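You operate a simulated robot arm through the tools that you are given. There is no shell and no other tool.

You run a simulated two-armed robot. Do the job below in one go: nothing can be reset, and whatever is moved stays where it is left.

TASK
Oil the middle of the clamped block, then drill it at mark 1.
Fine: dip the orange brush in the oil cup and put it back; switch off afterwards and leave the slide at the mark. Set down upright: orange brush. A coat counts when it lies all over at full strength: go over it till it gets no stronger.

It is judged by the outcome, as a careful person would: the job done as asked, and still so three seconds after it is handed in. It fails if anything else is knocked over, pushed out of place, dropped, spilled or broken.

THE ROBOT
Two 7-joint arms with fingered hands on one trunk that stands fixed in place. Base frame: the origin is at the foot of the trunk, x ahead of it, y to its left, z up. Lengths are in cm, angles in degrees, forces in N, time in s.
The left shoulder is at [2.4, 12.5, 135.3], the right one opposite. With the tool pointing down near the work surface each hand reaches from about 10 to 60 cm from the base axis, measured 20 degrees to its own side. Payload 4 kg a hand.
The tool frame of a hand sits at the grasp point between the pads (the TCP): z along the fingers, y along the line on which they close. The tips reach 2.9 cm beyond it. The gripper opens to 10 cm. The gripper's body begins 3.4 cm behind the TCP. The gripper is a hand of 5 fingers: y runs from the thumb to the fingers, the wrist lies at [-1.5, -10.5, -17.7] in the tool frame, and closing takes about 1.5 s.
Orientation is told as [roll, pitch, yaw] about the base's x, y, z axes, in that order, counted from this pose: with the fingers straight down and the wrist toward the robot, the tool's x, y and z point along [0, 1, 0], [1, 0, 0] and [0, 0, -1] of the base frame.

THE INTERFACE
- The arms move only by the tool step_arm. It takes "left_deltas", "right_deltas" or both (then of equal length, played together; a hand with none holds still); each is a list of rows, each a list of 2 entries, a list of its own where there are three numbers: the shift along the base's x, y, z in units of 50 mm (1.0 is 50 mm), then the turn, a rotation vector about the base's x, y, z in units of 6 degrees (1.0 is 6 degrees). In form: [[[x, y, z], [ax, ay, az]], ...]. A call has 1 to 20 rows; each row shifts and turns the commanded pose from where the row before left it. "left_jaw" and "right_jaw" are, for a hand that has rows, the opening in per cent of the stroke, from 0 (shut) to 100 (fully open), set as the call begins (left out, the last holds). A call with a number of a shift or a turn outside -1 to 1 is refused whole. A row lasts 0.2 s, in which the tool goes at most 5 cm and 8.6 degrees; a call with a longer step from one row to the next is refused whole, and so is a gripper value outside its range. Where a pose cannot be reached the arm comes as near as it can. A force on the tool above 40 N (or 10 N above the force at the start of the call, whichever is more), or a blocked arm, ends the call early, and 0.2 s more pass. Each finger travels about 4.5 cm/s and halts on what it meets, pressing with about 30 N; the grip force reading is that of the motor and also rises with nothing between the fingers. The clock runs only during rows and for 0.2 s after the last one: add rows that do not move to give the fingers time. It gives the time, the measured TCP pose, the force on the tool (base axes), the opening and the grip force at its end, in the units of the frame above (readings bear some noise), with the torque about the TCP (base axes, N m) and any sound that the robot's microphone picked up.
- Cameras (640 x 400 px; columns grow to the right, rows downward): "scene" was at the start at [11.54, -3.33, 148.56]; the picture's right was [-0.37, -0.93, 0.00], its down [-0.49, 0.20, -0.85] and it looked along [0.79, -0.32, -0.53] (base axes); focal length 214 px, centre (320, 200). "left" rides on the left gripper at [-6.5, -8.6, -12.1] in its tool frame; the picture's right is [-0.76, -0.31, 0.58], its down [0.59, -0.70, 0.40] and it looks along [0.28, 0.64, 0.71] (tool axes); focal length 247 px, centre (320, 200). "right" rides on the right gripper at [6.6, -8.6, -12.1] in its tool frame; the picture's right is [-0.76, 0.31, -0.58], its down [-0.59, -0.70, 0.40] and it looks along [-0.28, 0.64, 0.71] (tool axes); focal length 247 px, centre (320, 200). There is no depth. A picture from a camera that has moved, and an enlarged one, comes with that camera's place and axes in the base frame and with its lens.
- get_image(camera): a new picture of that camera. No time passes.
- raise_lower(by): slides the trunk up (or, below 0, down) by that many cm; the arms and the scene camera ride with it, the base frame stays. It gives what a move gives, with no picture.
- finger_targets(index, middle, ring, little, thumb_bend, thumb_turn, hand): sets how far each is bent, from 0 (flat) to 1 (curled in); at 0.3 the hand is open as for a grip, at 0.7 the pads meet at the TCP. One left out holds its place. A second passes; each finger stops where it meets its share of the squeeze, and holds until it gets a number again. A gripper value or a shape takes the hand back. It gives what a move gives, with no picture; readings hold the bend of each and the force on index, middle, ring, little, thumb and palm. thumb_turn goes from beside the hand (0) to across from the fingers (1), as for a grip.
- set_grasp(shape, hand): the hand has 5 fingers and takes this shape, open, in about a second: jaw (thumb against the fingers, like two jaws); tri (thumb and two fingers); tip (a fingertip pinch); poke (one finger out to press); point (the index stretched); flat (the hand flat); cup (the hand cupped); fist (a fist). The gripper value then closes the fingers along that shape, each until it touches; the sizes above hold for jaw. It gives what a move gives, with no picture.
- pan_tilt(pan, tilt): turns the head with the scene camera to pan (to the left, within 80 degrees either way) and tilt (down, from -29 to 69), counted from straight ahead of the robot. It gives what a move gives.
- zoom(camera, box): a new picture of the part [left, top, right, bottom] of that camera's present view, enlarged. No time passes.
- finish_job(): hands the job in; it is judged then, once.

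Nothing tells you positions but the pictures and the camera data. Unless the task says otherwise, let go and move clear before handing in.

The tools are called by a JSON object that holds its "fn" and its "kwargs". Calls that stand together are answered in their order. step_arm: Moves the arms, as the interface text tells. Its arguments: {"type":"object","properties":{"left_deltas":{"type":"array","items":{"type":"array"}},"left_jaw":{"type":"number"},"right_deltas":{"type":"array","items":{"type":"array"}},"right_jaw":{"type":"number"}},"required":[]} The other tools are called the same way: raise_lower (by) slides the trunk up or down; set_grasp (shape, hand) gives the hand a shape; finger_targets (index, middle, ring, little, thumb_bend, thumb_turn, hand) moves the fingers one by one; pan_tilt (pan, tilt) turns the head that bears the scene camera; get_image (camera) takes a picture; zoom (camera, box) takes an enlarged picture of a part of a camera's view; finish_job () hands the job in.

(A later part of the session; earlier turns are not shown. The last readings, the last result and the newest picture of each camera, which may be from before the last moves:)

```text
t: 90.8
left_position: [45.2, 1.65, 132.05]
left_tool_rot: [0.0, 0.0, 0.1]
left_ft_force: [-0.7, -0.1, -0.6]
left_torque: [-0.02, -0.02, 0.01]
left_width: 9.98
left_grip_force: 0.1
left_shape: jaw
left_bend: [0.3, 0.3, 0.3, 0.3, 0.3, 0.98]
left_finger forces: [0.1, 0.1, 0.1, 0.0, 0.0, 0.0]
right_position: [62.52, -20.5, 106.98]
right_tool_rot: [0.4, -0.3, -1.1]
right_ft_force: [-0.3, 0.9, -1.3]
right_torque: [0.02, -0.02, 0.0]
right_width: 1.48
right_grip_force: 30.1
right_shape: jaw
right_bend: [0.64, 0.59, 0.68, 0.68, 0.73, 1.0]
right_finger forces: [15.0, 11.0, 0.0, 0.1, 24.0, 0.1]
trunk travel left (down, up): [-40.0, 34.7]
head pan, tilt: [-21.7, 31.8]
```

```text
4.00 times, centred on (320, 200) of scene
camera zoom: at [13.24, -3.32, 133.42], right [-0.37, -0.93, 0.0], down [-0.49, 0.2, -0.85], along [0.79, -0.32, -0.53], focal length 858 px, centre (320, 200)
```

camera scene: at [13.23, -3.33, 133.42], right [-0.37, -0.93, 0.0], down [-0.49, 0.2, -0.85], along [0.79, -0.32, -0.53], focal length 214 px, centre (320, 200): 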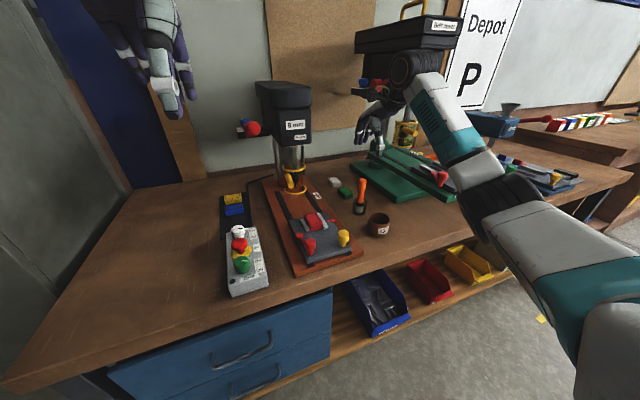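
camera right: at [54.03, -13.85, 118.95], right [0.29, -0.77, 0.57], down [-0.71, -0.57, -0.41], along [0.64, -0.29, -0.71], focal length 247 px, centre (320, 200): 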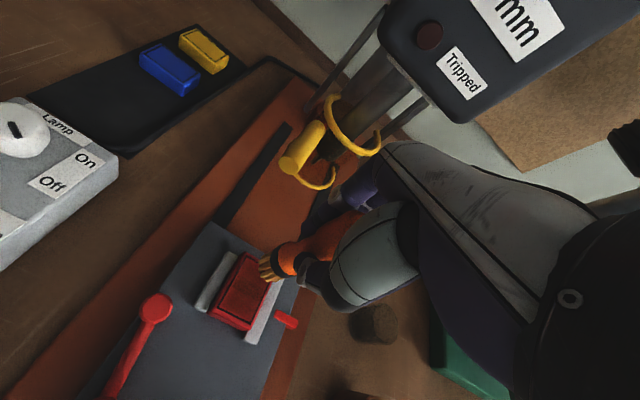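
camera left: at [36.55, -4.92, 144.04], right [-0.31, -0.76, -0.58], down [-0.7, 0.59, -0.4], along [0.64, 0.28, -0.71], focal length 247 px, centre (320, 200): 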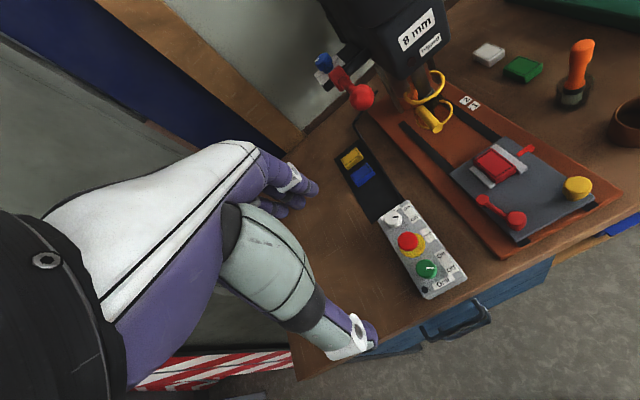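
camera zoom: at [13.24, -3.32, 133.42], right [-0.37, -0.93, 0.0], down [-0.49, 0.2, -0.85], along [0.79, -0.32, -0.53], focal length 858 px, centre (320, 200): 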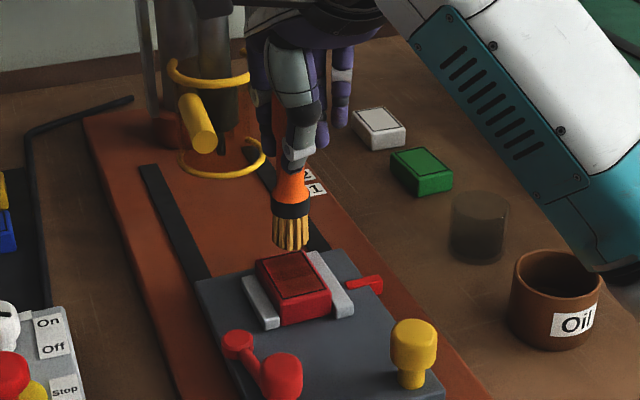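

The brush is over the far end. I lower in small steps to a light contact.

{"fn": "step_arm", "kwargs": {"right_deltas": [[[0, 0, -0.08], [0, 0, 0]], [[0, 0, -0.06], [0, 0, 0]], [[0, 0, -0.04], [0, 0, 0]], [[0, 0, 0], [0, 0, 0]]]}}

{"fn": "step_arm", "kwargs": {"right_deltas": [[[0, 0, -0.02], [0, 0, 0]], [[0, 0, -0.02], [0, 0, 0]], [[0, 0, 0], [0, 0, 0]]]}}

```text
t: 91.8
left_position: [45.04, 1.71, 131.93]
left_tool_rot: [0.0, 0.0, 0.1]
left_ft_force: [0.8, -0.9, 0.0]
left_torque: [0.02, 0.0, 0.01]
left_width: 9.99
left_grip_force: 0.0
left_shape: jaw
left_bend: [0.3, 0.3, 0.3, 0.3, 0.3, 0.98]
left_finger forces: [0.0, 0.0, 0.1, 0.0, 0.0, 0.1]
right_position: [62.28, -20.59, 106.08]
right_tool_rot: [0.4, -0.3, -1.1]
right_ft_force: [-0.4, 0.0, -0.8]
right_torque: [0.0, 0.03, 0.02]
right_width: 1.46
right_grip_force: 30.4
right_shape: jaw
right_bend: [0.64, 0.59, 0.68, 0.68, 0.73, 1.0]
right_finger forces: [15.1, 11.0, 0.0, 0.1, 24.0, 0.1]
trunk travel left (down, up): [-40.0, 34.7]
head pan, tilt: [-21.7, 31.8]
```

```text
t: 92.5
left_position: [45.11, 1.6, 131.92]
left_tool_rot: [-0.1, 0.0, 0.0]
left_ft_force: [-0.3, 0.4, 0.4]
left_torque: [0.02, 0.01, -0.01]
left_width: 9.98
left_grip_force: 0.1
left_shape: jaw
left_bend: [0.3, 0.3, 0.3, 0.3, 0.3, 0.98]
left_finger forces: [0.0, 0.0, 0.0, 0.0, 0.1, 0.0]
right_position: [62.44, -20.58, 105.93]
right_tool_rot: [0.4, -0.3, -1.2]
right_ft_force: [-0.1, -0.2, -0.6]
right_torque: [-0.02, 0.01, 0.01]
right_width: 1.46
right_grip_force: 30.3
right_shape: jaw
right_bend: [0.64, 0.59, 0.68, 0.68, 0.73, 1.0]
right_finger forces: [15.0, 11.0, 0.0, 0.0, 24.1, 0.0]
trunk travel left (down, up): [-40.0, 34.7]
head pan, tilt: [-21.7, 31.8]
```

{"fn": "step_arm", "kwargs": {"right_deltas": [[[0, 0, -0.02], [0, 0, 0]], [[0, 0, -0.02], [0, 0, 0]], [[0, 0, 0], [0, 0, 0]]]}}

{"fn": "step_arm", "kwargs": {"right_deltas": [[[0, 0, -0.02], [0, 0, 0]], [[0, 0, 0], [0, 0, 0]]]}}

{"fn": "step_arm", "kwargs": {"right_deltas": [[[0, 0, -0.02], [0, 0, 0]], [[0, 0, 0], [0, 0, 0]]]}}

{"fn": "zoom", "kwargs": {"camera": "left", "box": [450, 100, 570, 200]}}

```text
t: 93.3
left_position: [44.98, 1.8, 132.06]
left_tool_rot: [-0.2, 0.1, 0.1]
left_ft_force: [-0.7, -0.1, -0.2]
left_torque: [0.0, -0.03, 0.01]
left_width: 9.96
left_grip_force: 0.2
left_shape: jaw
left_bend: [0.3, 0.3, 0.3, 0.3, 0.3, 0.98]
left_finger forces: [0.1, 0.1, 0.1, 0.0, 0.1, 0.1]
right_position: [62.35, -20.44, 105.67]
right_tool_rot: [0.4, -0.4, -0.9]
right_ft_force: [0.2, 0.2, -0.8]
right_torque: [-0.02, -0.04, 0.01]
right_width: 1.48
right_grip_force: 30.2
right_shape: jaw
right_bend: [0.64, 0.59, 0.68, 0.68, 0.74, 1.0]
right_finger forces: [15.2, 11.0, 0.1, 0.0, 24.3, 0.0]
trunk travel left (down, up): [-40.0, 34.7]
head pan, tilt: [-21.7, 31.8]
```

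```text
t: 94.0
left_position: [45.19, 1.67, 131.85]
left_tool_rot: [0.0, 0.0, 0.1]
left_ft_force: [0.2, 0.6, 0.7]
left_torque: [-0.02, 0.02, -0.03]
left_width: 9.98
left_grip_force: 0.0
left_shape: jaw
left_bend: [0.3, 0.3, 0.3, 0.3, 0.3, 0.98]
left_finger forces: [0.0, 0.0, 0.0, 0.1, 0.0, 0.0]
right_position: [62.38, -20.57, 105.54]
right_tool_rot: [0.4, -0.4, -1.2]
right_ft_force: [1.0, 0.4, 3.2]
right_torque: [-0.03, -0.03, 0.01]
right_width: 1.48
right_grip_force: 30.2
right_shape: jaw
right_bend: [0.64, 0.59, 0.68, 0.68, 0.74, 1.0]
right_finger forces: [15.8, 11.3, 0.0, 0.1, 24.5, 0.1]
trunk travel left (down, up): [-40.0, 34.7]
head pan, tilt: [-21.7, 31.8]
```

```text
t: 94.5
left_position: [45.12, 1.72, 132.08]
left_tool_rot: [0.0, 0.0, 0.1]
left_ft_force: [0.4, 0.4, -0.8]
left_torque: [-0.01, -0.03, 0.01]
left_width: 10.0
left_grip_force: 0.0
left_shape: jaw
left_bend: [0.3, 0.3, 0.3, 0.3, 0.3, 0.98]
left_finger forces: [0.1, 0.0, 0.1, 0.0, 0.1, 0.1]
right_position: [62.34, -20.63, 105.55]
right_tool_rot: [0.4, -0.5, -1.1]
right_ft_force: [1.8, 0.4, 7.0]
right_torque: [-0.03, -0.07, 0.01]
right_width: 1.49
right_grip_force: 30.0
right_shape: jaw
right_bend: [0.64, 0.59, 0.68, 0.68, 0.74, 1.0]
right_finger forces: [16.5, 11.8, 0.0, 0.0, 24.7, 0.1]
trunk travel left (down, up): [-40.0, 34.7]
head pan, tilt: [-21.7, 31.8]
```

```text
4.00 times, centred on (510, 150) of left
camera zoom: at [36.5, -4.87, 144.07], right [-0.31, -0.76, -0.58], down [-0.7, 0.59, -0.4], along [0.64, 0.28, -0.71], focal length 988 px, centre (-440, 400)
```

zoom: 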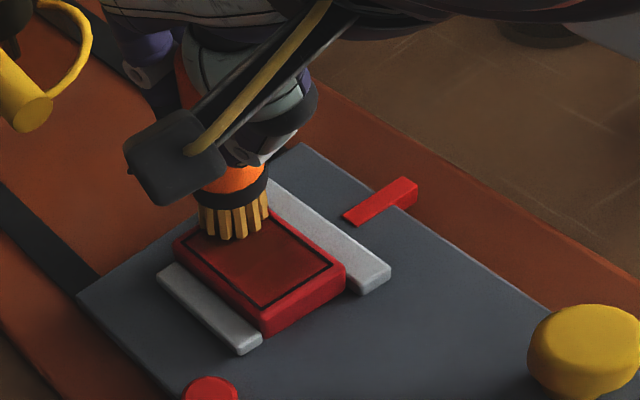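

Contact at ~7 N; I ease off slightly and do the next raster.

{"fn": "step_arm", "kwargs": {"right_deltas": [[[0.04, -0.06, 0.008], [0, 0, 0]], [[-0.1, 0, 0], [0, 0, 0]], [[-0.1, 0, 0], [0, 0, 0]], [[-0.1, 0, 0], [0, 0, 0]], [[-0.1, 0, 0], [0, 0, 0]], [[-0.1, 0, 0], [0, 0, 0]], [[-0.1, 0, 0], [0, 0, 0]], [[-0.1, 0, 0], [0, 0, 0]], [[-0.1, 0, 0], [0, 0, 0]], [[-0.06, 0, 0], [0, 0, 0]]]}}

{"fn": "step_arm", "kwargs": {"right_deltas": [[[0, 0.14, 0], [0, 0, 0]], [[0.1, 0, 0], [0, 0, 0]], [[0.1, 0, 0], [0, 0, 0]], [[0.1, 0, 0], [0, 0, 0]], [[0.1, 0, 0], [0, 0, 0]], [[0.1, 0, 0], [0, 0, 0]], [[0.1, 0, 0], [0, 0, 0]], [[0.1, 0, 0], [0, 0, 0]], [[0.1, 0, 0], [0, 0, 0]], [[0.06, 0, 0], [0, 0, 0]]]}}

{"fn": "zoom", "kwargs": {"camera": "right", "box": [170, 200, 330, 320]}}

{"fn": "zoom", "kwargs": {"camera": "scene", "box": [280, 180, 360, 240]}}

```text
t: 96.8
left_position: [45.14, 1.73, 131.93]
left_tool_rot: [-0.1, -0.1, 0.1]
left_ft_force: [0.4, 0.1, 1.0]
left_torque: [-0.01, -0.02, -0.01]
left_width: 9.96
left_grip_force: 0.1
left_shape: jaw
left_bend: [0.3, 0.3, 0.3, 0.3, 0.3, 0.98]
left_finger forces: [0.0, 0.0, 0.0, 0.0, 0.0, 0.0]
right_position: [58.37, -20.93, 105.59]
right_tool_rot: [0.4, -0.3, -1.0]
right_ft_force: [2.9, 0.2, 6.0]
right_torque: [-0.04, -0.21, 0.0]
right_width: 1.49
right_grip_force: 30.1
right_shape: jaw
right_bend: [0.64, 0.59, 0.68, 0.68, 0.74, 1.0]
right_finger forces: [17.0, 13.0, 0.0, 0.0, 23.9, 0.0]
trunk travel left (down, up): [-40.0, 34.7]
head pan, tilt: [-21.7, 31.8]
```

```text
t: 99.0
left_position: [45.13, 1.8, 132.07]
left_tool_rot: [0.0, -0.1, 0.1]
left_ft_force: [-0.1, -0.6, 0.5]
left_torque: [-0.01, -0.02, -0.02]
left_width: 9.98
left_grip_force: 0.1
left_shape: jaw
left_bend: [0.3, 0.3, 0.3, 0.3, 0.3, 0.98]
left_finger forces: [0.1, 0.0, 0.0, 0.0, 0.1, 0.1]
right_position: [62.58, -20.13, 105.49]
right_tool_rot: [0.4, -0.3, -1.2]
right_ft_force: [-1.0, 0.5, 1.2]
right_torque: [-0.02, 0.05, 0.0]
right_width: 1.49
right_grip_force: 30.3
right_shape: jaw
right_bend: [0.64, 0.59, 0.68, 0.68, 0.74, 1.0]
right_finger forces: [15.5, 12.0, 0.0, 0.0, 24.6, 0.1]
trunk travel left (down, up): [-40.0, 34.7]
head pan, tilt: [-21.7, 31.8]
```

```text
3.33 times, centred on (250, 260) of right
camera zoom: at [54.18, -13.41, 117.5], right [0.29, -0.77, 0.57], down [-0.71, -0.57, -0.41], along [0.64, -0.29, -0.71], focal length 823 px, centre (553, 0)
```

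zoom: 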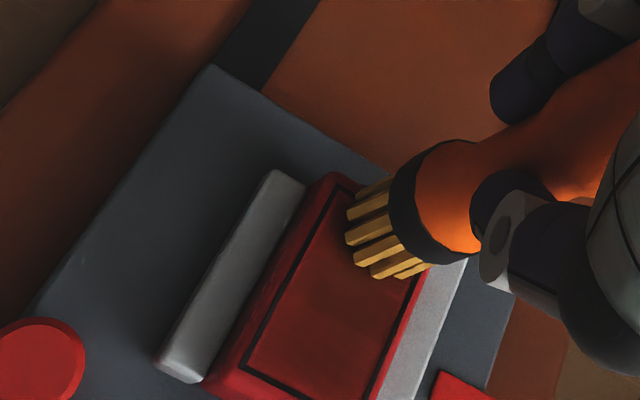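

```text
6.67 times, centred on (320, 210) of scene
camera zoom: at [13.22, -3.31, 133.42], right [-0.37, -0.93, 0.0], down [-0.49, 0.2, -0.85], along [0.79, -0.31, -0.53], focal length 1430 px, centre (320, 133)
```

zoom: 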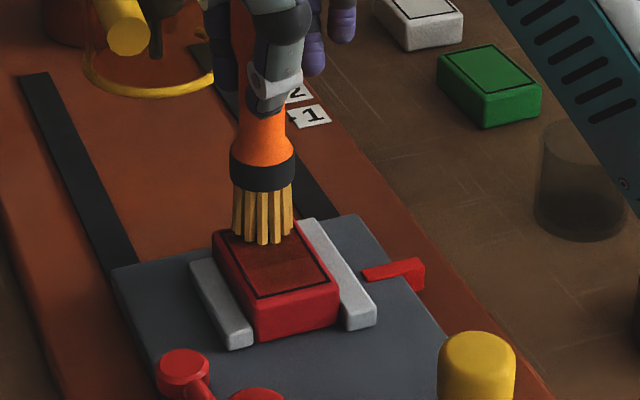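

Grip is stable now. I continue with the left line and more passes.

{"fn": "step_arm", "kwargs": {"right_deltas": [[[0, 0.12, -0.008], [0, 0, 0]], [[-0.1, 0, 0], [0, 0, 0]], [[-0.1, 0, 0], [0, 0, 0]], [[-0.1, 0, 0], [0, 0, 0]], [[-0.1, 0, 0], [0, 0, 0]], [[-0.1, 0, 0], [0, 0, 0]], [[-0.1, 0, 0], [0, 0, 0]], [[-0.1, 0, 0], [0, 0, 0]], [[-0.1, 0, 0], [0, 0, 0]], [[-0.06, 0, 0], [0, 0, 0]]]}}

{"fn": "step_arm", "kwargs": {"right_deltas": [[[0, -0.06, 0.003], [0, 0, 0]], [[0.1, 0, 0], [0, 0, 0]], [[0.1, 0, 0], [0, 0, 0]], [[0.1, 0, 0], [0, 0, 0]], [[0.1, 0, 0], [0, 0, 0]], [[0.1, 0, 0], [0, 0, 0]], [[0.1, 0, 0], [0, 0, 0]], [[0.1, 0, 0], [0, 0, 0]], [[0.1, 0, 0], [0, 0, 0]], [[0.08, 0, 0], [0, 0, 0]]]}}

{"fn": "zoom", "kwargs": {"camera": "left", "box": [460, 120, 550, 195]}}

{"fn": "zoom", "kwargs": {"camera": "scene", "box": [280, 180, 360, 240]}}

```text
t: 101.2
left_position: [45.11, 1.75, 132.06]
left_tool_rot: [-0.1, 0.0, 0.1]
left_ft_force: [-0.8, -1.1, 0.4]
left_torque: [-0.02, -0.03, 0.01]
left_width: 10.01
left_grip_force: 0.1
left_shape: jaw
left_bend: [0.3, 0.3, 0.3, 0.3, 0.3, 0.98]
left_finger forces: [0.0, 0.0, 0.1, 0.0, 0.1, 0.1]
right_position: [58.28, -19.51, 105.57]
right_tool_rot: [0.4, -0.5, -1.1]
right_ft_force: [3.2, -0.5, 12.0]
right_torque: [-0.07, -0.22, 0.02]
right_width: 1.54
right_grip_force: 30.0
right_shape: jaw
right_bend: [0.64, 0.58, 0.68, 0.68, 0.74, 1.0]
right_finger forces: [16.8, 14.6, 0.1, 0.0, 23.4, 0.0]
trunk travel left (down, up): [-40.0, 34.7]
head pan, tilt: [-21.7, 31.8]
```

```text
t: 103.3
left_position: [45.09, 1.74, 131.94]
left_tool_rot: [-0.1, 0.1, 0.1]
left_ft_force: [-0.5, -0.5, -1.6]
left_torque: [0.02, 0.0, -0.04]
left_width: 10.0
left_grip_force: 0.1
left_shape: jaw
left_bend: [0.3, 0.3, 0.3, 0.3, 0.3, 0.98]
left_finger forces: [0.0, 0.1, 0.1, 0.0, 0.1, 0.0]
right_position: [62.68, -19.92, 105.49]
right_tool_rot: [0.4, -0.3, -1.1]
right_ft_force: [-1.4, 0.2, 4.0]
right_torque: [-0.06, 0.08, -0.04]
right_width: 1.57
right_grip_force: 30.2
right_shape: jaw
right_bend: [0.64, 0.58, 0.68, 0.68, 0.75, 1.0]
right_finger forces: [16.0, 13.7, 0.1, 0.1, 25.5, 0.0]
trunk travel left (down, up): [-40.0, 34.7]
head pan, tilt: [-21.7, 31.8]
```

```text
5.33 times, centred on (505, 158) of left
camera zoom: at [36.5, -4.88, 144.06], right [-0.31, -0.76, -0.58], down [-0.7, 0.59, -0.4], along [0.64, 0.28, -0.71], focal length 1317 px, centre (-667, 427)
```

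zoom: 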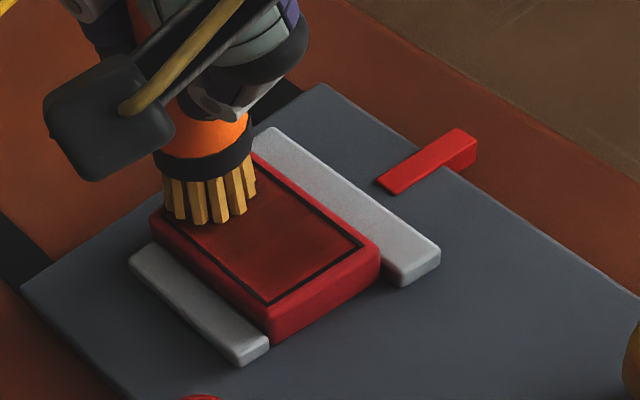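

```text
6.67 times, centred on (320, 210) of scene
camera zoom: at [13.18, -3.3, 133.43], right [-0.37, -0.93, 0.0], down [-0.49, 0.2, -0.85], along [0.79, -0.32, -0.53], focal length 1430 px, centre (320, 133)
```

zoom: 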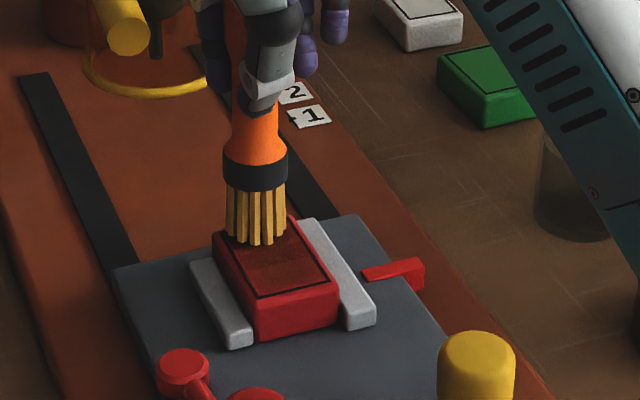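

I lift clear to compare the coat with the earlier picture.

{"fn": "step_arm", "kwargs": {"right_deltas": [[[0, 0, 0.1], [0, 0, 0]], [[0, -0.2, 0.3], [0, 0, 0]], [[-0.1, -0.5, 0.3], [0, 0, 0]], [[-0.1, -0.6, 0.1], [0, 0, 0]], [[-0.1, -0.6, 0], [0, 0, 0]], [[0, 0, 0], [0, 0, 0]]]}}

{"fn": "zoom", "kwargs": {"camera": "left", "box": [478, 142, 534, 186]}}

{"fn": "zoom", "kwargs": {"camera": "scene", "box": [295, 205, 345, 240]}}

{"fn": "get_image", "kwargs": {"camera": "right"}}

```text
t: 104.8
left_position: [45.08, 1.7, 131.93]
left_tool_rot: [-0.1, -0.1, 0.1]
left_ft_force: [0.2, 0.6, 0.7]
left_torque: [0.01, -0.01, 0.01]
left_width: 10.01
left_grip_force: 0.0
left_shape: jaw
left_bend: [0.3, 0.3, 0.3, 0.3, 0.3, 0.98]
left_finger forces: [0.1, 0.1, 0.0, 0.1, 0.1, 0.0]
right_position: [61.38, -29.49, 109.57]
right_tool_rot: [0.3, -0.1, -1.2]
right_ft_force: [0.3, -0.7, -1.5]
right_torque: [-0.01, -0.01, -0.02]
right_width: 1.52
right_grip_force: 29.8
right_shape: jaw
right_bend: [0.64, 0.58, 0.68, 0.68, 0.75, 1.0]
right_finger forces: [15.6, 13.1, 0.1, 0.0, 23.3, 0.0]
trunk travel left (down, up): [-40.0, 34.7]
head pan, tilt: [-21.7, 31.8]
```

```text
9.09 times, centred on (506, 164) of left
camera zoom: at [36.57, -4.85, 144.04], right [-0.31, -0.76, -0.58], down [-0.7, 0.59, -0.4], along [0.64, 0.28, -0.71], focal length 2245 px, centre (-1371, 527)
```

zoom: 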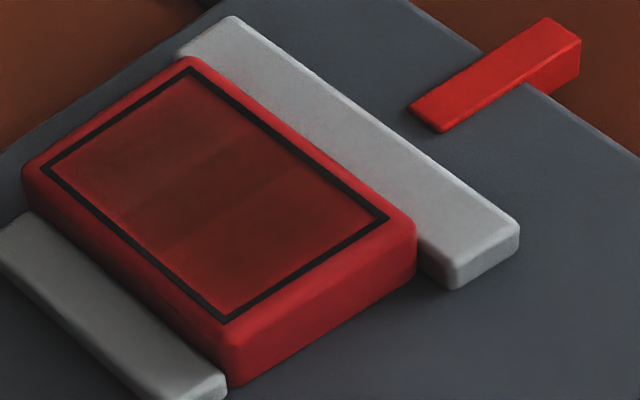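

```text
11.43 times, centred on (320, 222) of scene
camera zoom: at [13.25, -3.28, 133.42], right [-0.37, -0.93, 0.0], down [-0.49, 0.19, -0.85], along [0.79, -0.32, -0.53], focal length 2451 px, centre (320, -57)
```

zoom: 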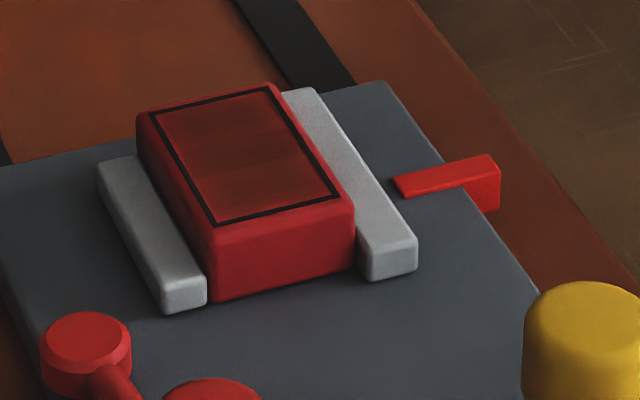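

```text
taken
camera right: at [52.96, -22.64, 121.5], right [0.29, -0.77, 0.57], down [-0.71, -0.57, -0.41], along [0.64, -0.29, -0.71], focal length 247 px, centre (320, 200)
```

right: 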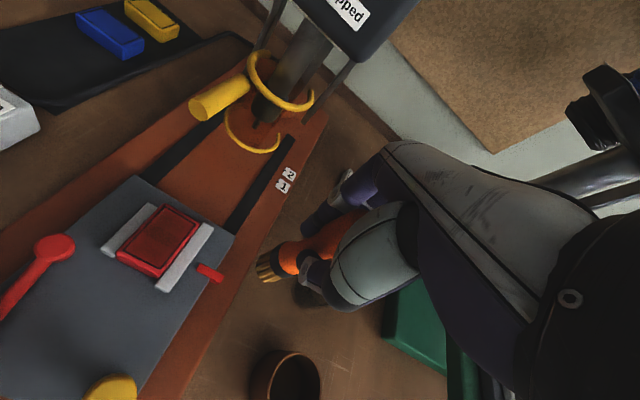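

The coat looks unchanged after fresh oil and more passes, so it appears saturated. I double-check the edges from the right camera.

{"fn": "zoom", "kwargs": {"camera": "right", "box": [105, 195, 215, 285]}}

{"fn": "zoom", "kwargs": {"camera": "left", "box": [484, 146, 514, 168]}}

{"fn": "zoom", "kwargs": {"camera": "scene", "box": [306, 211, 336, 227]}}

```text
4.44 times, centred on (160, 240) of right
camera zoom: at [52.96, -22.64, 121.5], right [0.29, -0.77, 0.57], down [-0.71, -0.57, -0.41], along [0.64, -0.29, -0.71], focal length 1098 px, centre (1031, 22)
```

zoom: 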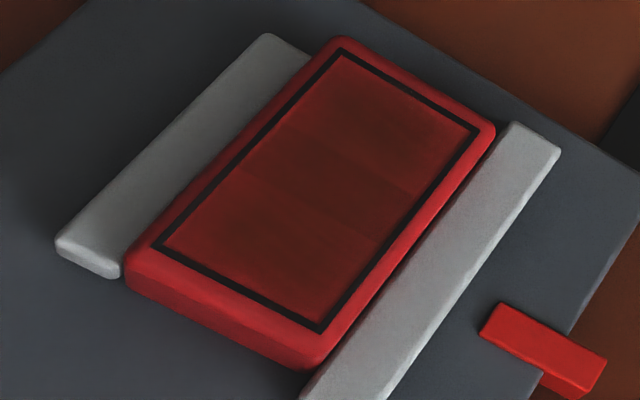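

```text
16.00 times, centred on (499, 157) of left
camera zoom: at [36.57, -4.85, 144.04], right [-0.31, -0.76, -0.58], down [-0.7, 0.59, -0.4], along [0.64, 0.28, -0.71], focal length 3952 px, centre (-2544, 888)
```

zoom: 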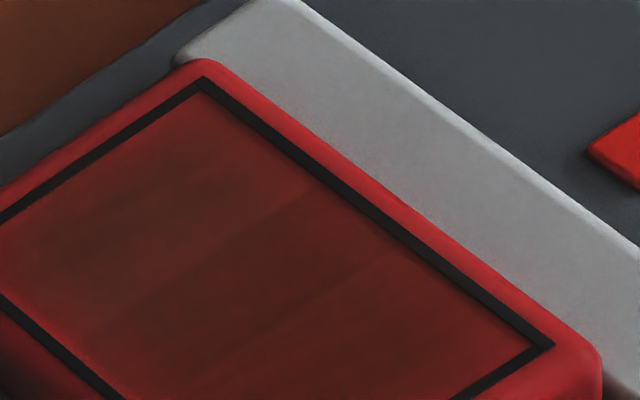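

```text
16.00 times, centred on (321, 219) of scene
camera zoom: at [13.25, -3.28, 133.42], right [-0.37, -0.93, 0.0], down [-0.49, 0.19, -0.85], along [0.79, -0.32, -0.53], focal length 3432 px, centre (304, -104)
```

zoom: 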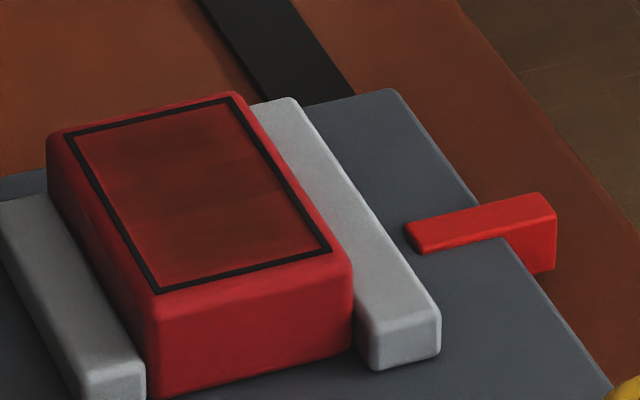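

The two soft-edged oil patches are evenly full, so the oiling is done. Now I return the brush to its holder.

{"fn": "step_arm", "kwargs": {"right_deltas": [[[0, -0.3, 0.1], [0, 0, 0]], [[0.1, -0.4, 0.05], [0, 0, 0]], [[0.15, -0.4, 0], [0, 0, 0]], [[0.2, -0.3, 0], [0, 0, 0]], [[0.15, -0.3, 0], [0, 0, 0]], [[0.1, -0.1, 0], [0, 0, 0]], [[0, 0, 0], [0, 0, 0]], [[0, 0, 0], [0, 0, 0]]]}}

{"fn": "zoom", "kwargs": {"camera": "scene", "box": [320, 130, 410, 220]}}

{"fn": "zoom", "kwargs": {"camera": "left", "box": [510, 0, 630, 110]}}

{"fn": "zoom", "kwargs": {"camera": "right", "box": [200, 190, 340, 310]}}

```text
t: 106.5
left_position: [45.12, 1.66, 131.98]
left_tool_rot: [0.0, 0.0, 0.0]
left_ft_force: [-0.2, -0.3, 0.8]
left_torque: [0.01, -0.01, -0.01]
left_width: 9.97
left_grip_force: 0.0
left_shape: jaw
left_bend: [0.3, 0.3, 0.3, 0.3, 0.3, 0.98]
left_finger forces: [0.1, 0.0, 0.1, 0.1, 0.0, 0.0]
right_position: [64.71, -38.6, 110.25]
right_tool_rot: [0.4, -0.3, -1.0]
right_ft_force: [0.1, 0.1, -0.7]
right_torque: [-0.02, 0.03, 0.02]
right_width: 1.55
right_grip_force: 29.9
right_shape: jaw
right_bend: [0.64, 0.58, 0.68, 0.68, 0.75, 1.0]
right_finger forces: [15.5, 13.2, 0.0, 0.0, 23.3, 0.0]
trunk travel left (down, up): [-40.0, 34.7]
head pan, tilt: [-21.7, 31.8]
```

```text
4.44 times, centred on (365, 175) of scene
camera zoom: at [13.24, -3.32, 133.42], right [-0.37, -0.93, 0.0], down [-0.49, 0.2, -0.85], along [0.79, -0.31, -0.53], focal length 953 px, centre (120, 311)
```

zoom: 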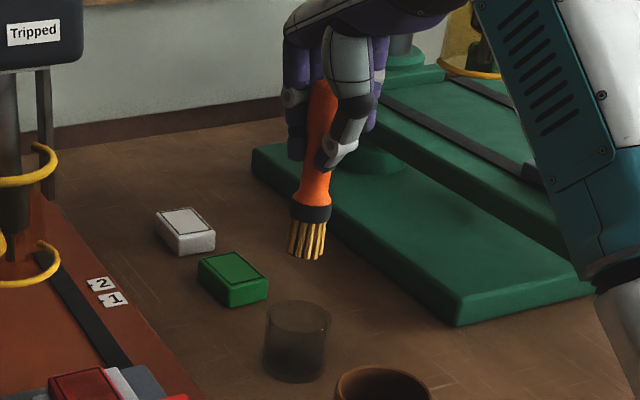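

```text
3.64 times, centred on (570, 55) of left
camera zoom: at [36.56, -4.9, 144.04], right [-0.31, -0.76, -0.58], down [-0.7, 0.59, -0.4], along [0.64, 0.28, -0.71], focal length 898 px, centre (-589, 727)
```

zoom: 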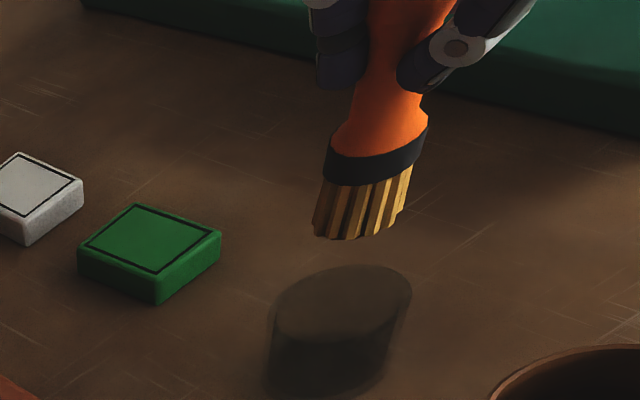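

```text
3.33 times, centred on (270, 250) of right
camera zoom: at [56.37, -31.78, 122.2], right [0.29, -0.77, 0.57], down [-0.71, -0.57, -0.41], along [0.64, -0.29, -0.71], focal length 823 px, centre (487, 33)
```

zoom: 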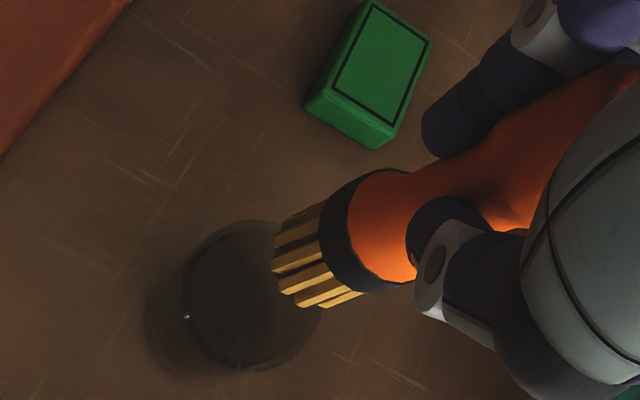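

The brush is vertical and aligned over the holder. I lower it in, slowing at the end.

{"fn": "step_arm", "kwargs": {"right_deltas": [[[0, -0.02, -0.15], [0, 0, 0]], [[0, 0, -0.2], [0, 0, 0]], [[0, 0, -0.2], [0, 0, 0]], [[0, 0, -0.2], [0, 0, 0]], [[0, 0, -0.2], [0, 0, 0]], [[0, 0, -0.2], [0, 0, 0]], [[0, 0, -0.2], [0, 0, 0]], [[0, 0, -0.2], [0, 0, 0]], [[0, 0, -0.15], [0, 0, 0]], [[0, 0, -0.1], [0, 0, 0]], [[0, 0, -0.06], [0, 0, 0]], [[0, 0, 0], [0, 0, 0]]]}}

{"fn": "zoom", "kwargs": {"camera": "scene", "box": [330, 160, 400, 220]}}

{"fn": "zoom", "kwargs": {"camera": "left", "box": [510, 20, 630, 120]}}

```text
t: 109.2
left_position: [45.06, 1.55, 132.02]
left_tool_rot: [0.1, 0.0, 0.0]
left_ft_force: [-0.1, 0.0, 0.6]
left_torque: [0.03, 0.01, 0.0]
left_width: 9.97
left_grip_force: 0.1
left_shape: jaw
left_bend: [0.3, 0.3, 0.3, 0.3, 0.3, 0.98]
left_finger forces: [0.1, 0.0, 0.0, 0.0, 0.1, 0.0]
right_position: [64.66, -38.44, 100.91]
right_tool_rot: [0.4, -0.3, -1.1]
right_ft_force: [-0.2, 0.3, 0.1]
right_torque: [0.0, -0.02, -0.01]
right_width: 1.52
right_grip_force: 30.4
right_shape: jaw
right_bend: [0.64, 0.58, 0.68, 0.68, 0.75, 1.0]
right_finger forces: [15.6, 13.3, 0.0, 0.0, 23.2, 0.1]
trunk travel left (down, up): [-40.0, 34.7]
head pan, tilt: [-21.7, 31.8]
```

```text
6.67 times, centred on (365, 190) of scene
camera zoom: at [13.23, -3.33, 133.42], right [-0.37, -0.93, 0.0], down [-0.49, 0.2, -0.85], along [0.79, -0.31, -0.53], focal length 1430 px, centre (20, 267)
```

zoom: 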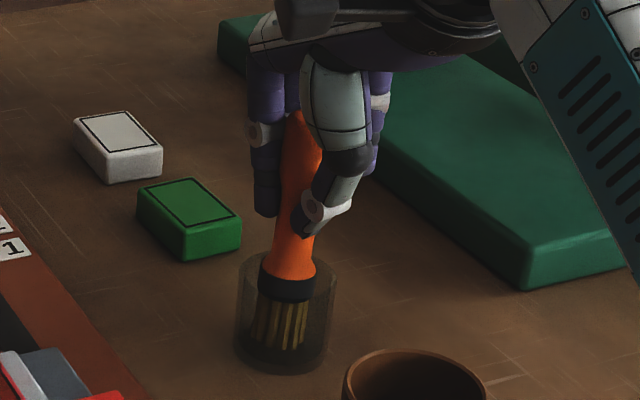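

```text
4.00 times, centred on (570, 70) of left
camera zoom: at [36.56, -4.91, 144.04], right [-0.31, -0.76, -0.58], down [-0.7, 0.59, -0.4], along [0.64, 0.28, -0.71], focal length 988 px, centre (-680, 720)
```

zoom: 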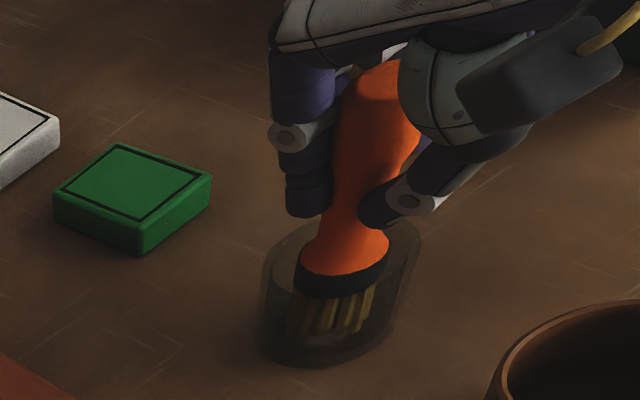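

Centred in the holder. I lower the last millimetres to feel the bottom.

{"fn": "step_arm", "kwargs": {"right_deltas": [[[0, 0, -0.03], [0, 0, 0]], [[0, 0, -0.02], [0, 0, 0]], [[0, 0, 0], [0, 0, 0]]]}}

{"fn": "step_arm", "kwargs": {"right_deltas": [[[0, 0, -0.02], [0, 0, 0]], [[0, 0, -0.01], [0, 0, 0]], [[0, 0, 0], [0, 0, 0]]]}}

{"fn": "step_arm", "kwargs": {"right_deltas": [[[0, 0, -0.02], [0, 0, 0]], [[0, 0, 0], [0, 0, 0]]]}}

```text
t: 110.0
left_position: [45.18, 1.64, 132.05]
left_tool_rot: [0.0, 0.0, 0.2]
left_ft_force: [-0.2, 0.7, -0.1]
left_torque: [0.0, -0.02, 0.03]
left_width: 9.99
left_grip_force: 0.1
left_shape: jaw
left_bend: [0.3, 0.3, 0.3, 0.3, 0.3, 0.98]
left_finger forces: [0.0, 0.1, 0.1, 0.0, 0.1, 0.0]
right_position: [64.7, -38.59, 100.73]
right_tool_rot: [0.5, -0.3, -1.1]
right_ft_force: [-0.1, 0.6, -1.0]
right_torque: [0.0, 0.02, -0.04]
right_width: 1.51
right_grip_force: 30.6
right_shape: jaw
right_bend: [0.64, 0.58, 0.68, 0.68, 0.75, 1.0]
right_finger forces: [15.6, 13.2, 0.0, 0.0, 23.4, 0.1]
trunk travel left (down, up): [-40.0, 34.7]
head pan, tilt: [-21.7, 31.8]
```

```text
t: 110.8
left_position: [45.16, 1.64, 132.04]
left_tool_rot: [0.0, 0.1, 0.1]
left_ft_force: [0.7, 0.1, -0.8]
left_torque: [0.03, 0.04, 0.0]
left_width: 9.97
left_grip_force: 0.1
left_shape: jaw
left_bend: [0.3, 0.3, 0.3, 0.3, 0.3, 0.98]
left_finger forces: [0.0, 0.0, 0.1, 0.0, 0.1, 0.0]
right_position: [64.76, -38.53, 100.51]
right_tool_rot: [0.4, -0.2, -1.2]
right_ft_force: [-0.4, -0.1, -0.7]
right_torque: [0.0, 0.02, -0.01]
right_width: 1.56
right_grip_force: 30.4
right_shape: jaw
right_bend: [0.64, 0.58, 0.68, 0.68, 0.75, 1.0]
right_finger forces: [15.6, 13.2, 0.1, 0.0, 23.3, 0.1]
trunk travel left (down, up): [-40.0, 34.7]
head pan, tilt: [-21.7, 31.8]
```

```text
t: 111.3
left_position: [45.12, 1.68, 131.99]
left_tool_rot: [0.1, -0.1, 0.1]
left_ft_force: [0.3, 0.5, 0.5]
left_torque: [0.01, -0.01, 0.01]
left_width: 9.99
left_grip_force: 0.1
left_shape: jaw
left_bend: [0.3, 0.3, 0.3, 0.3, 0.3, 0.98]
left_finger forces: [0.1, 0.0, 0.0, 0.0, 0.1, 0.0]
right_position: [64.56, -38.48, 100.4]
right_tool_rot: [0.3, -0.3, -1.1]
right_ft_force: [0.6, -0.2, -0.8]
right_torque: [-0.02, 0.0, 0.02]
right_width: 1.55
right_grip_force: 30.4
right_shape: jaw
right_bend: [0.64, 0.58, 0.68, 0.68, 0.75, 1.0]
right_finger forces: [15.6, 13.3, 0.0, 0.1, 23.3, 0.0]
trunk travel left (down, up): [-40.0, 34.7]
head pan, tilt: [-21.7, 31.8]
```

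{"fn": "step_arm", "kwargs": {"right_deltas": [[[0, 0, -0.02], [0, 0, 0]], [[0, 0, 0], [0, 0, 0]]]}}

{"fn": "step_arm", "kwargs": {"right_deltas": [[[0, 0, -0.02], [0, 0, 0]], [[0, 0, 0], [0, 0, 0]]]}}

{"fn": "step_arm", "kwargs": {"right_deltas": [[[0, 0, -0.015], [0, 0, 0]], [[0, 0, 0], [0, 0, 0]]]}}

```text
t: 112.0
left_position: [45.13, 1.56, 131.93]
left_tool_rot: [0.0, 0.1, 0.1]
left_ft_force: [-0.8, 0.4, 0.1]
left_torque: [0.0, 0.01, 0.02]
left_width: 9.96
left_grip_force: 0.1
left_shape: jaw
left_bend: [0.3, 0.3, 0.3, 0.3, 0.3, 0.98]
left_finger forces: [0.1, 0.0, 0.0, 0.1, 0.1, 0.1]
right_position: [64.71, -38.55, 100.23]
right_tool_rot: [0.4, -0.3, -1.1]
right_ft_force: [1.0, 0.0, 0.3]
right_torque: [0.02, 0.0, -0.01]
right_width: 1.53
right_grip_force: 30.0
right_shape: jaw
right_bend: [0.64, 0.58, 0.68, 0.68, 0.75, 1.0]
right_finger forces: [15.5, 13.3, 0.1, 0.0, 23.4, 0.1]
trunk travel left (down, up): [-40.0, 34.7]
head pan, tilt: [-21.7, 31.8]
```

```text
t: 112.5
left_position: [45.09, 1.83, 131.92]
left_tool_rot: [0.0, 0.1, 0.1]
left_ft_force: [0.6, 0.0, 0.5]
left_torque: [-0.02, 0.01, -0.01]
left_width: 9.99
left_grip_force: 0.0
left_shape: jaw
left_bend: [0.3, 0.3, 0.3, 0.3, 0.3, 0.98]
left_finger forces: [0.1, 0.0, 0.1, 0.0, 0.0, 0.0]
right_position: [64.77, -38.45, 100.23]
right_tool_rot: [0.4, -0.4, -1.0]
right_ft_force: [0.1, -0.1, 0.6]
right_torque: [0.0, -0.01, 0.03]
right_width: 1.53
right_grip_force: 30.0
right_shape: jaw
right_bend: [0.64, 0.58, 0.68, 0.68, 0.75, 1.0]
right_finger forces: [15.8, 13.3, 0.1, 0.0, 23.5, 0.1]
trunk travel left (down, up): [-40.0, 34.7]
head pan, tilt: [-21.7, 31.8]
```

```text
t: 113.2
left_position: [45.06, 1.65, 131.95]
left_tool_rot: [-0.1, 0.1, 0.1]
left_ft_force: [0.6, 0.4, -0.4]
left_torque: [-0.01, 0.01, 0.03]
left_width: 9.97
left_grip_force: 0.1
left_shape: jaw
left_bend: [0.3, 0.3, 0.3, 0.3, 0.3, 0.98]
left_finger forces: [0.0, 0.0, 0.1, 0.1, 0.1, 0.0]
right_position: [64.69, -38.4, 100.37]
right_tool_rot: [0.4, -0.4, -1.1]
right_ft_force: [0.0, 0.4, 5.1]
right_torque: [0.02, -0.06, -0.01]
right_width: 1.53
right_grip_force: 29.5
right_shape: jaw
right_bend: [0.64, 0.58, 0.68, 0.68, 0.75, 1.0]
right_finger forces: [16.2, 13.4, 0.0, 0.0, 24.0, 0.0]
trunk travel left (down, up): [-40.0, 34.7]
head pan, tilt: [-21.7, 31.8]
```

Contact felt at 5 N. I ease off slightly and open just a little first, to see if the brush stands on its own.

{"fn": "step_arm", "kwargs": {"right_deltas": [[[0, 0, 0.008], [0, 0, 0]], [[0, 0, 0], [0, 0, 0]]]}}

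{"fn": "step_arm", "kwargs": {"right_deltas": [[[0, 0, 0], [0, 0, 0]], [[0, 0, 0], [0, 0, 0]], [[0, 0, 0], [0, 0, 0]], [[0, 0, 0], [0, 0, 0]]], "right_jaw": 28}}

{"fn": "zoom", "kwargs": {"camera": "scene", "box": [330, 160, 400, 220]}}

{"fn": "zoom", "kwargs": {"camera": "left", "box": [510, 20, 630, 120]}}

{"fn": "zoom", "kwargs": {"camera": "right", "box": [200, 170, 360, 310]}}

```text
t: 113.8
left_position: [45.16, 1.63, 131.97]
left_tool_rot: [-0.1, 0.1, 0.1]
left_ft_force: [0.1, -0.2, -0.2]
left_torque: [0.04, 0.0, -0.02]
left_width: 9.98
left_grip_force: 0.0
left_shape: jaw
left_bend: [0.3, 0.3, 0.3, 0.3, 0.3, 0.98]
left_finger forces: [0.0, 0.0, 0.1, 0.1, 0.1, 0.1]
right_position: [64.68, -38.55, 100.35]
right_tool_rot: [0.4, -0.3, -1.1]
right_ft_force: [1.0, 1.3, 4.6]
right_torque: [-0.04, -0.02, -0.02]
right_width: 1.55
right_grip_force: 30.1
right_shape: jaw
right_bend: [0.64, 0.58, 0.68, 0.68, 0.75, 1.0]
right_finger forces: [16.2, 13.6, 0.0, 0.1, 23.9, 0.1]
trunk travel left (down, up): [-40.0, 34.7]
head pan, tilt: [-21.7, 31.8]
```

```text
t: 114.8
left_position: [45.07, 1.67, 131.94]
left_tool_rot: [0.1, 0.0, 0.0]
left_ft_force: [0.2, 0.0, -0.8]
left_torque: [0.01, 0.01, 0.03]
left_width: 9.99
left_grip_force: 0.0
left_shape: jaw
left_bend: [0.3, 0.3, 0.3, 0.3, 0.3, 0.98]
left_finger forces: [0.0, 0.0, 0.0, 0.1, 0.1, 0.0]
right_position: [64.77, -38.42, 100.29]
right_tool_rot: [0.4, -0.3, -1.0]
right_ft_force: [-0.1, -0.6, 0.3]
right_torque: [0.0, 0.01, -0.02]
right_width: 2.78
right_grip_force: 0.1
right_shape: jaw
right_bend: [0.51, 0.53, 0.74, 0.53, 0.47, 1.0]
right_finger forces: [0.1, 0.0, 0.1, 0.1, 0.1, 0.0]
trunk travel left (down, up): [-40.0, 34.7]
head pan, tilt: [-21.7, 31.8]
```

```text
6.67 times, centred on (365, 190) of scene
camera zoom: at [13.23, -3.32, 133.42], right [-0.37, -0.93, 0.0], down [-0.49, 0.2, -0.85], along [0.79, -0.31, -0.53], focal length 1430 px, centre (20, 267)
```

zoom: 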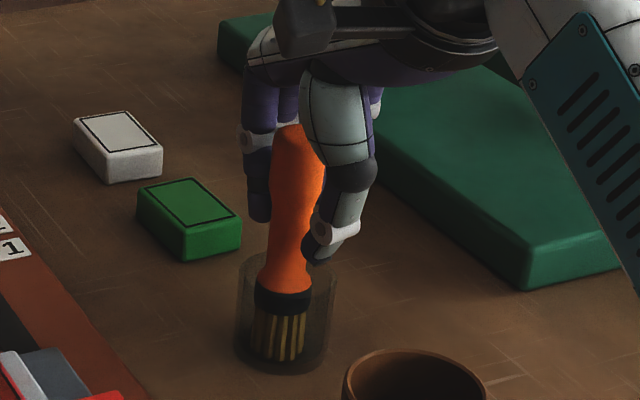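

```text
4.00 times, centred on (570, 70) of left
camera zoom: at [36.55, -4.9, 144.04], right [-0.31, -0.76, -0.58], down [-0.7, 0.59, -0.4], along [0.64, 0.28, -0.71], focal length 988 px, centre (-680, 720)
```

zoom: 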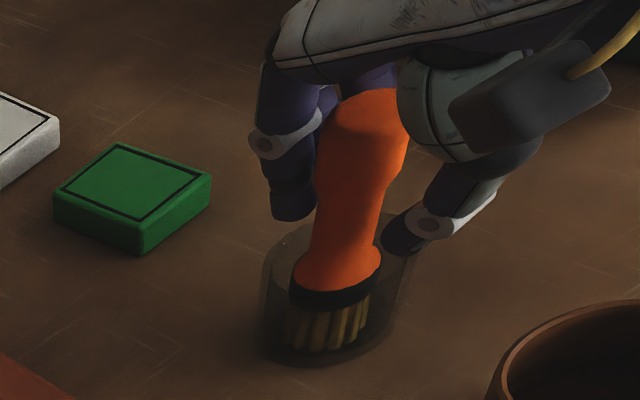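

```text
2.86 times, centred on (280, 240) of right
camera zoom: at [56.35, -31.77, 112.14], right [0.29, -0.77, 0.57], down [-0.71, -0.57, -0.41], along [0.64, -0.29, -0.71], focal length 706 px, centre (434, 86)
```

zoom: 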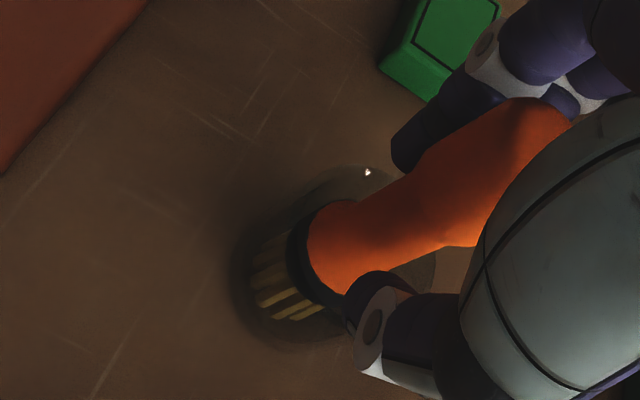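

The brush stands free and upright between the open fingers. I open the rest of the way and withdraw straight up.

{"fn": "step_arm", "kwargs": {"right_deltas": [[[0, 0, 0], [0, 0, 0]], [[0, 0, 0], [0, 0, 0]], [[0, 0, 0], [0, 0, 0]], [[0, 0, 0], [0, 0, 0]], [[0, 0, 0], [0, 0, 0]], [[0, 0, 0], [0, 0, 0]], [[0, 0, 0], [0, 0, 0]], [[0, 0, 0], [0, 0, 0]]], "right_jaw": 100}}

{"fn": "zoom", "kwargs": {"camera": "scene", "box": [330, 160, 400, 220]}}

{"fn": "zoom", "kwargs": {"camera": "left", "box": [510, 20, 630, 120]}}

```text
t: 116.5
left_position: [45.24, 1.69, 132.06]
left_tool_rot: [-0.1, 0.0, 0.1]
left_ft_force: [0.3, 0.5, -0.2]
left_torque: [-0.01, -0.01, 0.0]
left_width: 9.97
left_grip_force: 0.1
left_shape: jaw
left_bend: [0.3, 0.3, 0.3, 0.3, 0.3, 0.98]
left_finger forces: [0.1, 0.0, 0.1, 0.0, 0.0, 0.1]
right_position: [64.65, -38.45, 100.32]
right_tool_rot: [0.4, -0.3, -1.1]
right_ft_force: [-0.1, 0.7, 0.1]
right_torque: [-0.04, 0.02, 0.0]
right_width: 9.97
right_grip_force: 0.1
right_shape: jaw
right_bend: [0.3, 0.3, 0.3, 0.3, 0.3, 0.98]
right_finger forces: [0.0, 0.1, 0.0, 0.0, 0.0, 0.1]
trunk travel left (down, up): [-40.0, 34.7]
head pan, tilt: [-21.7, 31.8]
```

```text
6.67 times, centred on (365, 190) of scene
camera zoom: at [13.23, -3.32, 133.42], right [-0.37, -0.93, 0.0], down [-0.49, 0.2, -0.85], along [0.79, -0.31, -0.53], focal length 1430 px, centre (20, 267)
```

zoom: 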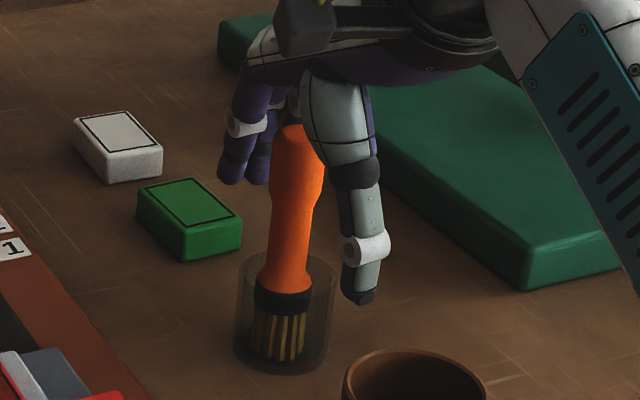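

```text
4.00 times, centred on (570, 70) of left
camera zoom: at [36.55, -4.9, 144.04], right [-0.31, -0.76, -0.58], down [-0.7, 0.59, -0.4], along [0.64, 0.28, -0.71], focal length 988 px, centre (-680, 720)
```

zoom: 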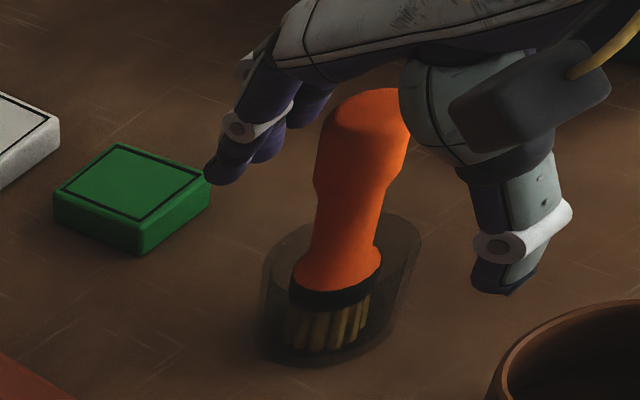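

It stands upright by itself. I rise straight up, clear of it.

{"fn": "step_arm", "kwargs": {"right_deltas": [[[0, 0, 0.1], [0, 0, 0]], [[0, 0, 0.2], [0, 0, 0]], [[0, 0, 0.3], [0, 0, 0]], [[0, 0, 0.4], [0, 0, 0]], [[0, 0, 0.5], [0, 0, 0]], [[0, 0, 0.5], [0, 0, 0]], [[0, 0, 0.5], [0, 0, 0]], [[0, 0, 0.4], [0, 0, 0]], [[0, 0, 0], [0, 0, 0]]]}}

{"fn": "get_image", "kwargs": {"camera": "scene"}}

{"fn": "zoom", "kwargs": {"camera": "left", "box": [510, 20, 630, 120]}}

{"fn": "get_image", "kwargs": {"camera": "right"}}

```text
t: 118.5
left_position: [45.11, 1.61, 131.94]
left_tool_rot: [0.0, -0.1, 0.1]
left_ft_force: [-0.2, -0.3, 0.5]
left_torque: [-0.02, 0.03, 0.03]
left_width: 9.97
left_grip_force: 0.1
left_shape: jaw
left_bend: [0.3, 0.3, 0.3, 0.3, 0.3, 0.98]
left_finger forces: [0.0, 0.1, 0.1, 0.0, 0.0, 0.1]
right_position: [64.76, -38.77, 114.63]
right_tool_rot: [0.4, -0.3, -1.1]
right_ft_force: [0.1, 0.3, 0.2]
right_torque: [-0.03, -0.02, 0.0]
right_width: 9.99
right_grip_force: 0.0
right_shape: jaw
right_bend: [0.3, 0.3, 0.3, 0.3, 0.3, 0.98]
right_finger forces: [0.0, 0.0, 0.0, 0.0, 0.0, 0.0]
trunk travel left (down, up): [-40.0, 34.7]
head pan, tilt: [-21.7, 31.8]
```

```text
taken
camera scene: at [13.24, -3.33, 133.42], right [-0.37, -0.93, 0.0], down [-0.49, 0.2, -0.85], along [0.79, -0.31, -0.53], focal length 214 px, centre (320, 200)
```

scene: 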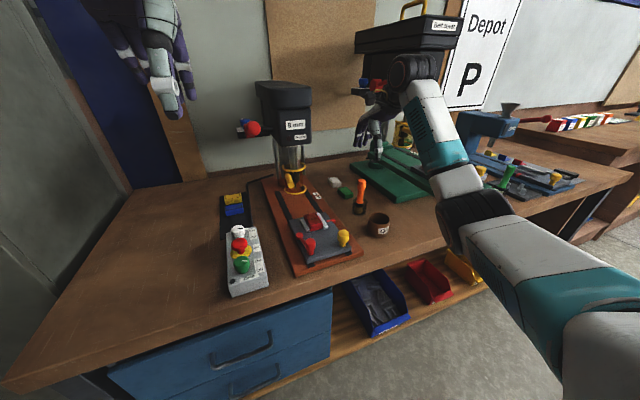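

```text
4.00 times, centred on (570, 70) of left
camera zoom: at [36.56, -4.92, 144.04], right [-0.31, -0.76, -0.58], down [-0.7, 0.59, -0.4], along [0.64, 0.28, -0.71], focal length 988 px, centre (-680, 720)
```

zoom: 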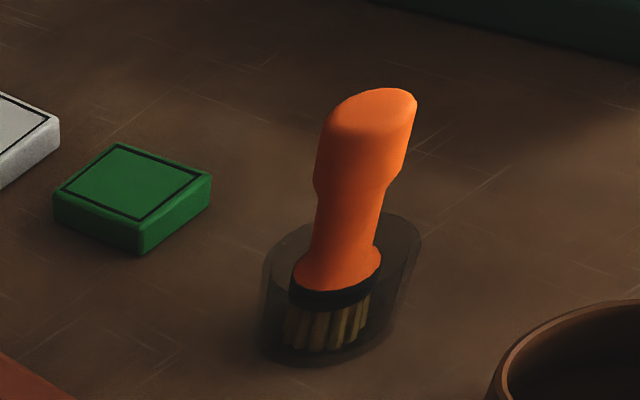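

```text
taken
camera right: at [56.41, -31.92, 126.61], right [0.29, -0.77, 0.57], down [-0.71, -0.57, -0.41], along [0.64, -0.29, -0.71], focal length 247 px, centre (320, 200)
```

right: 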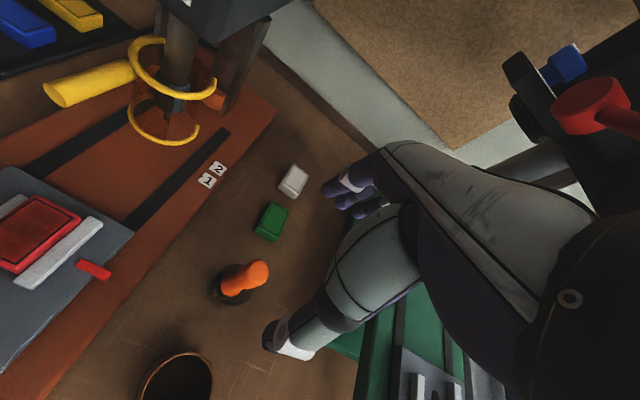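

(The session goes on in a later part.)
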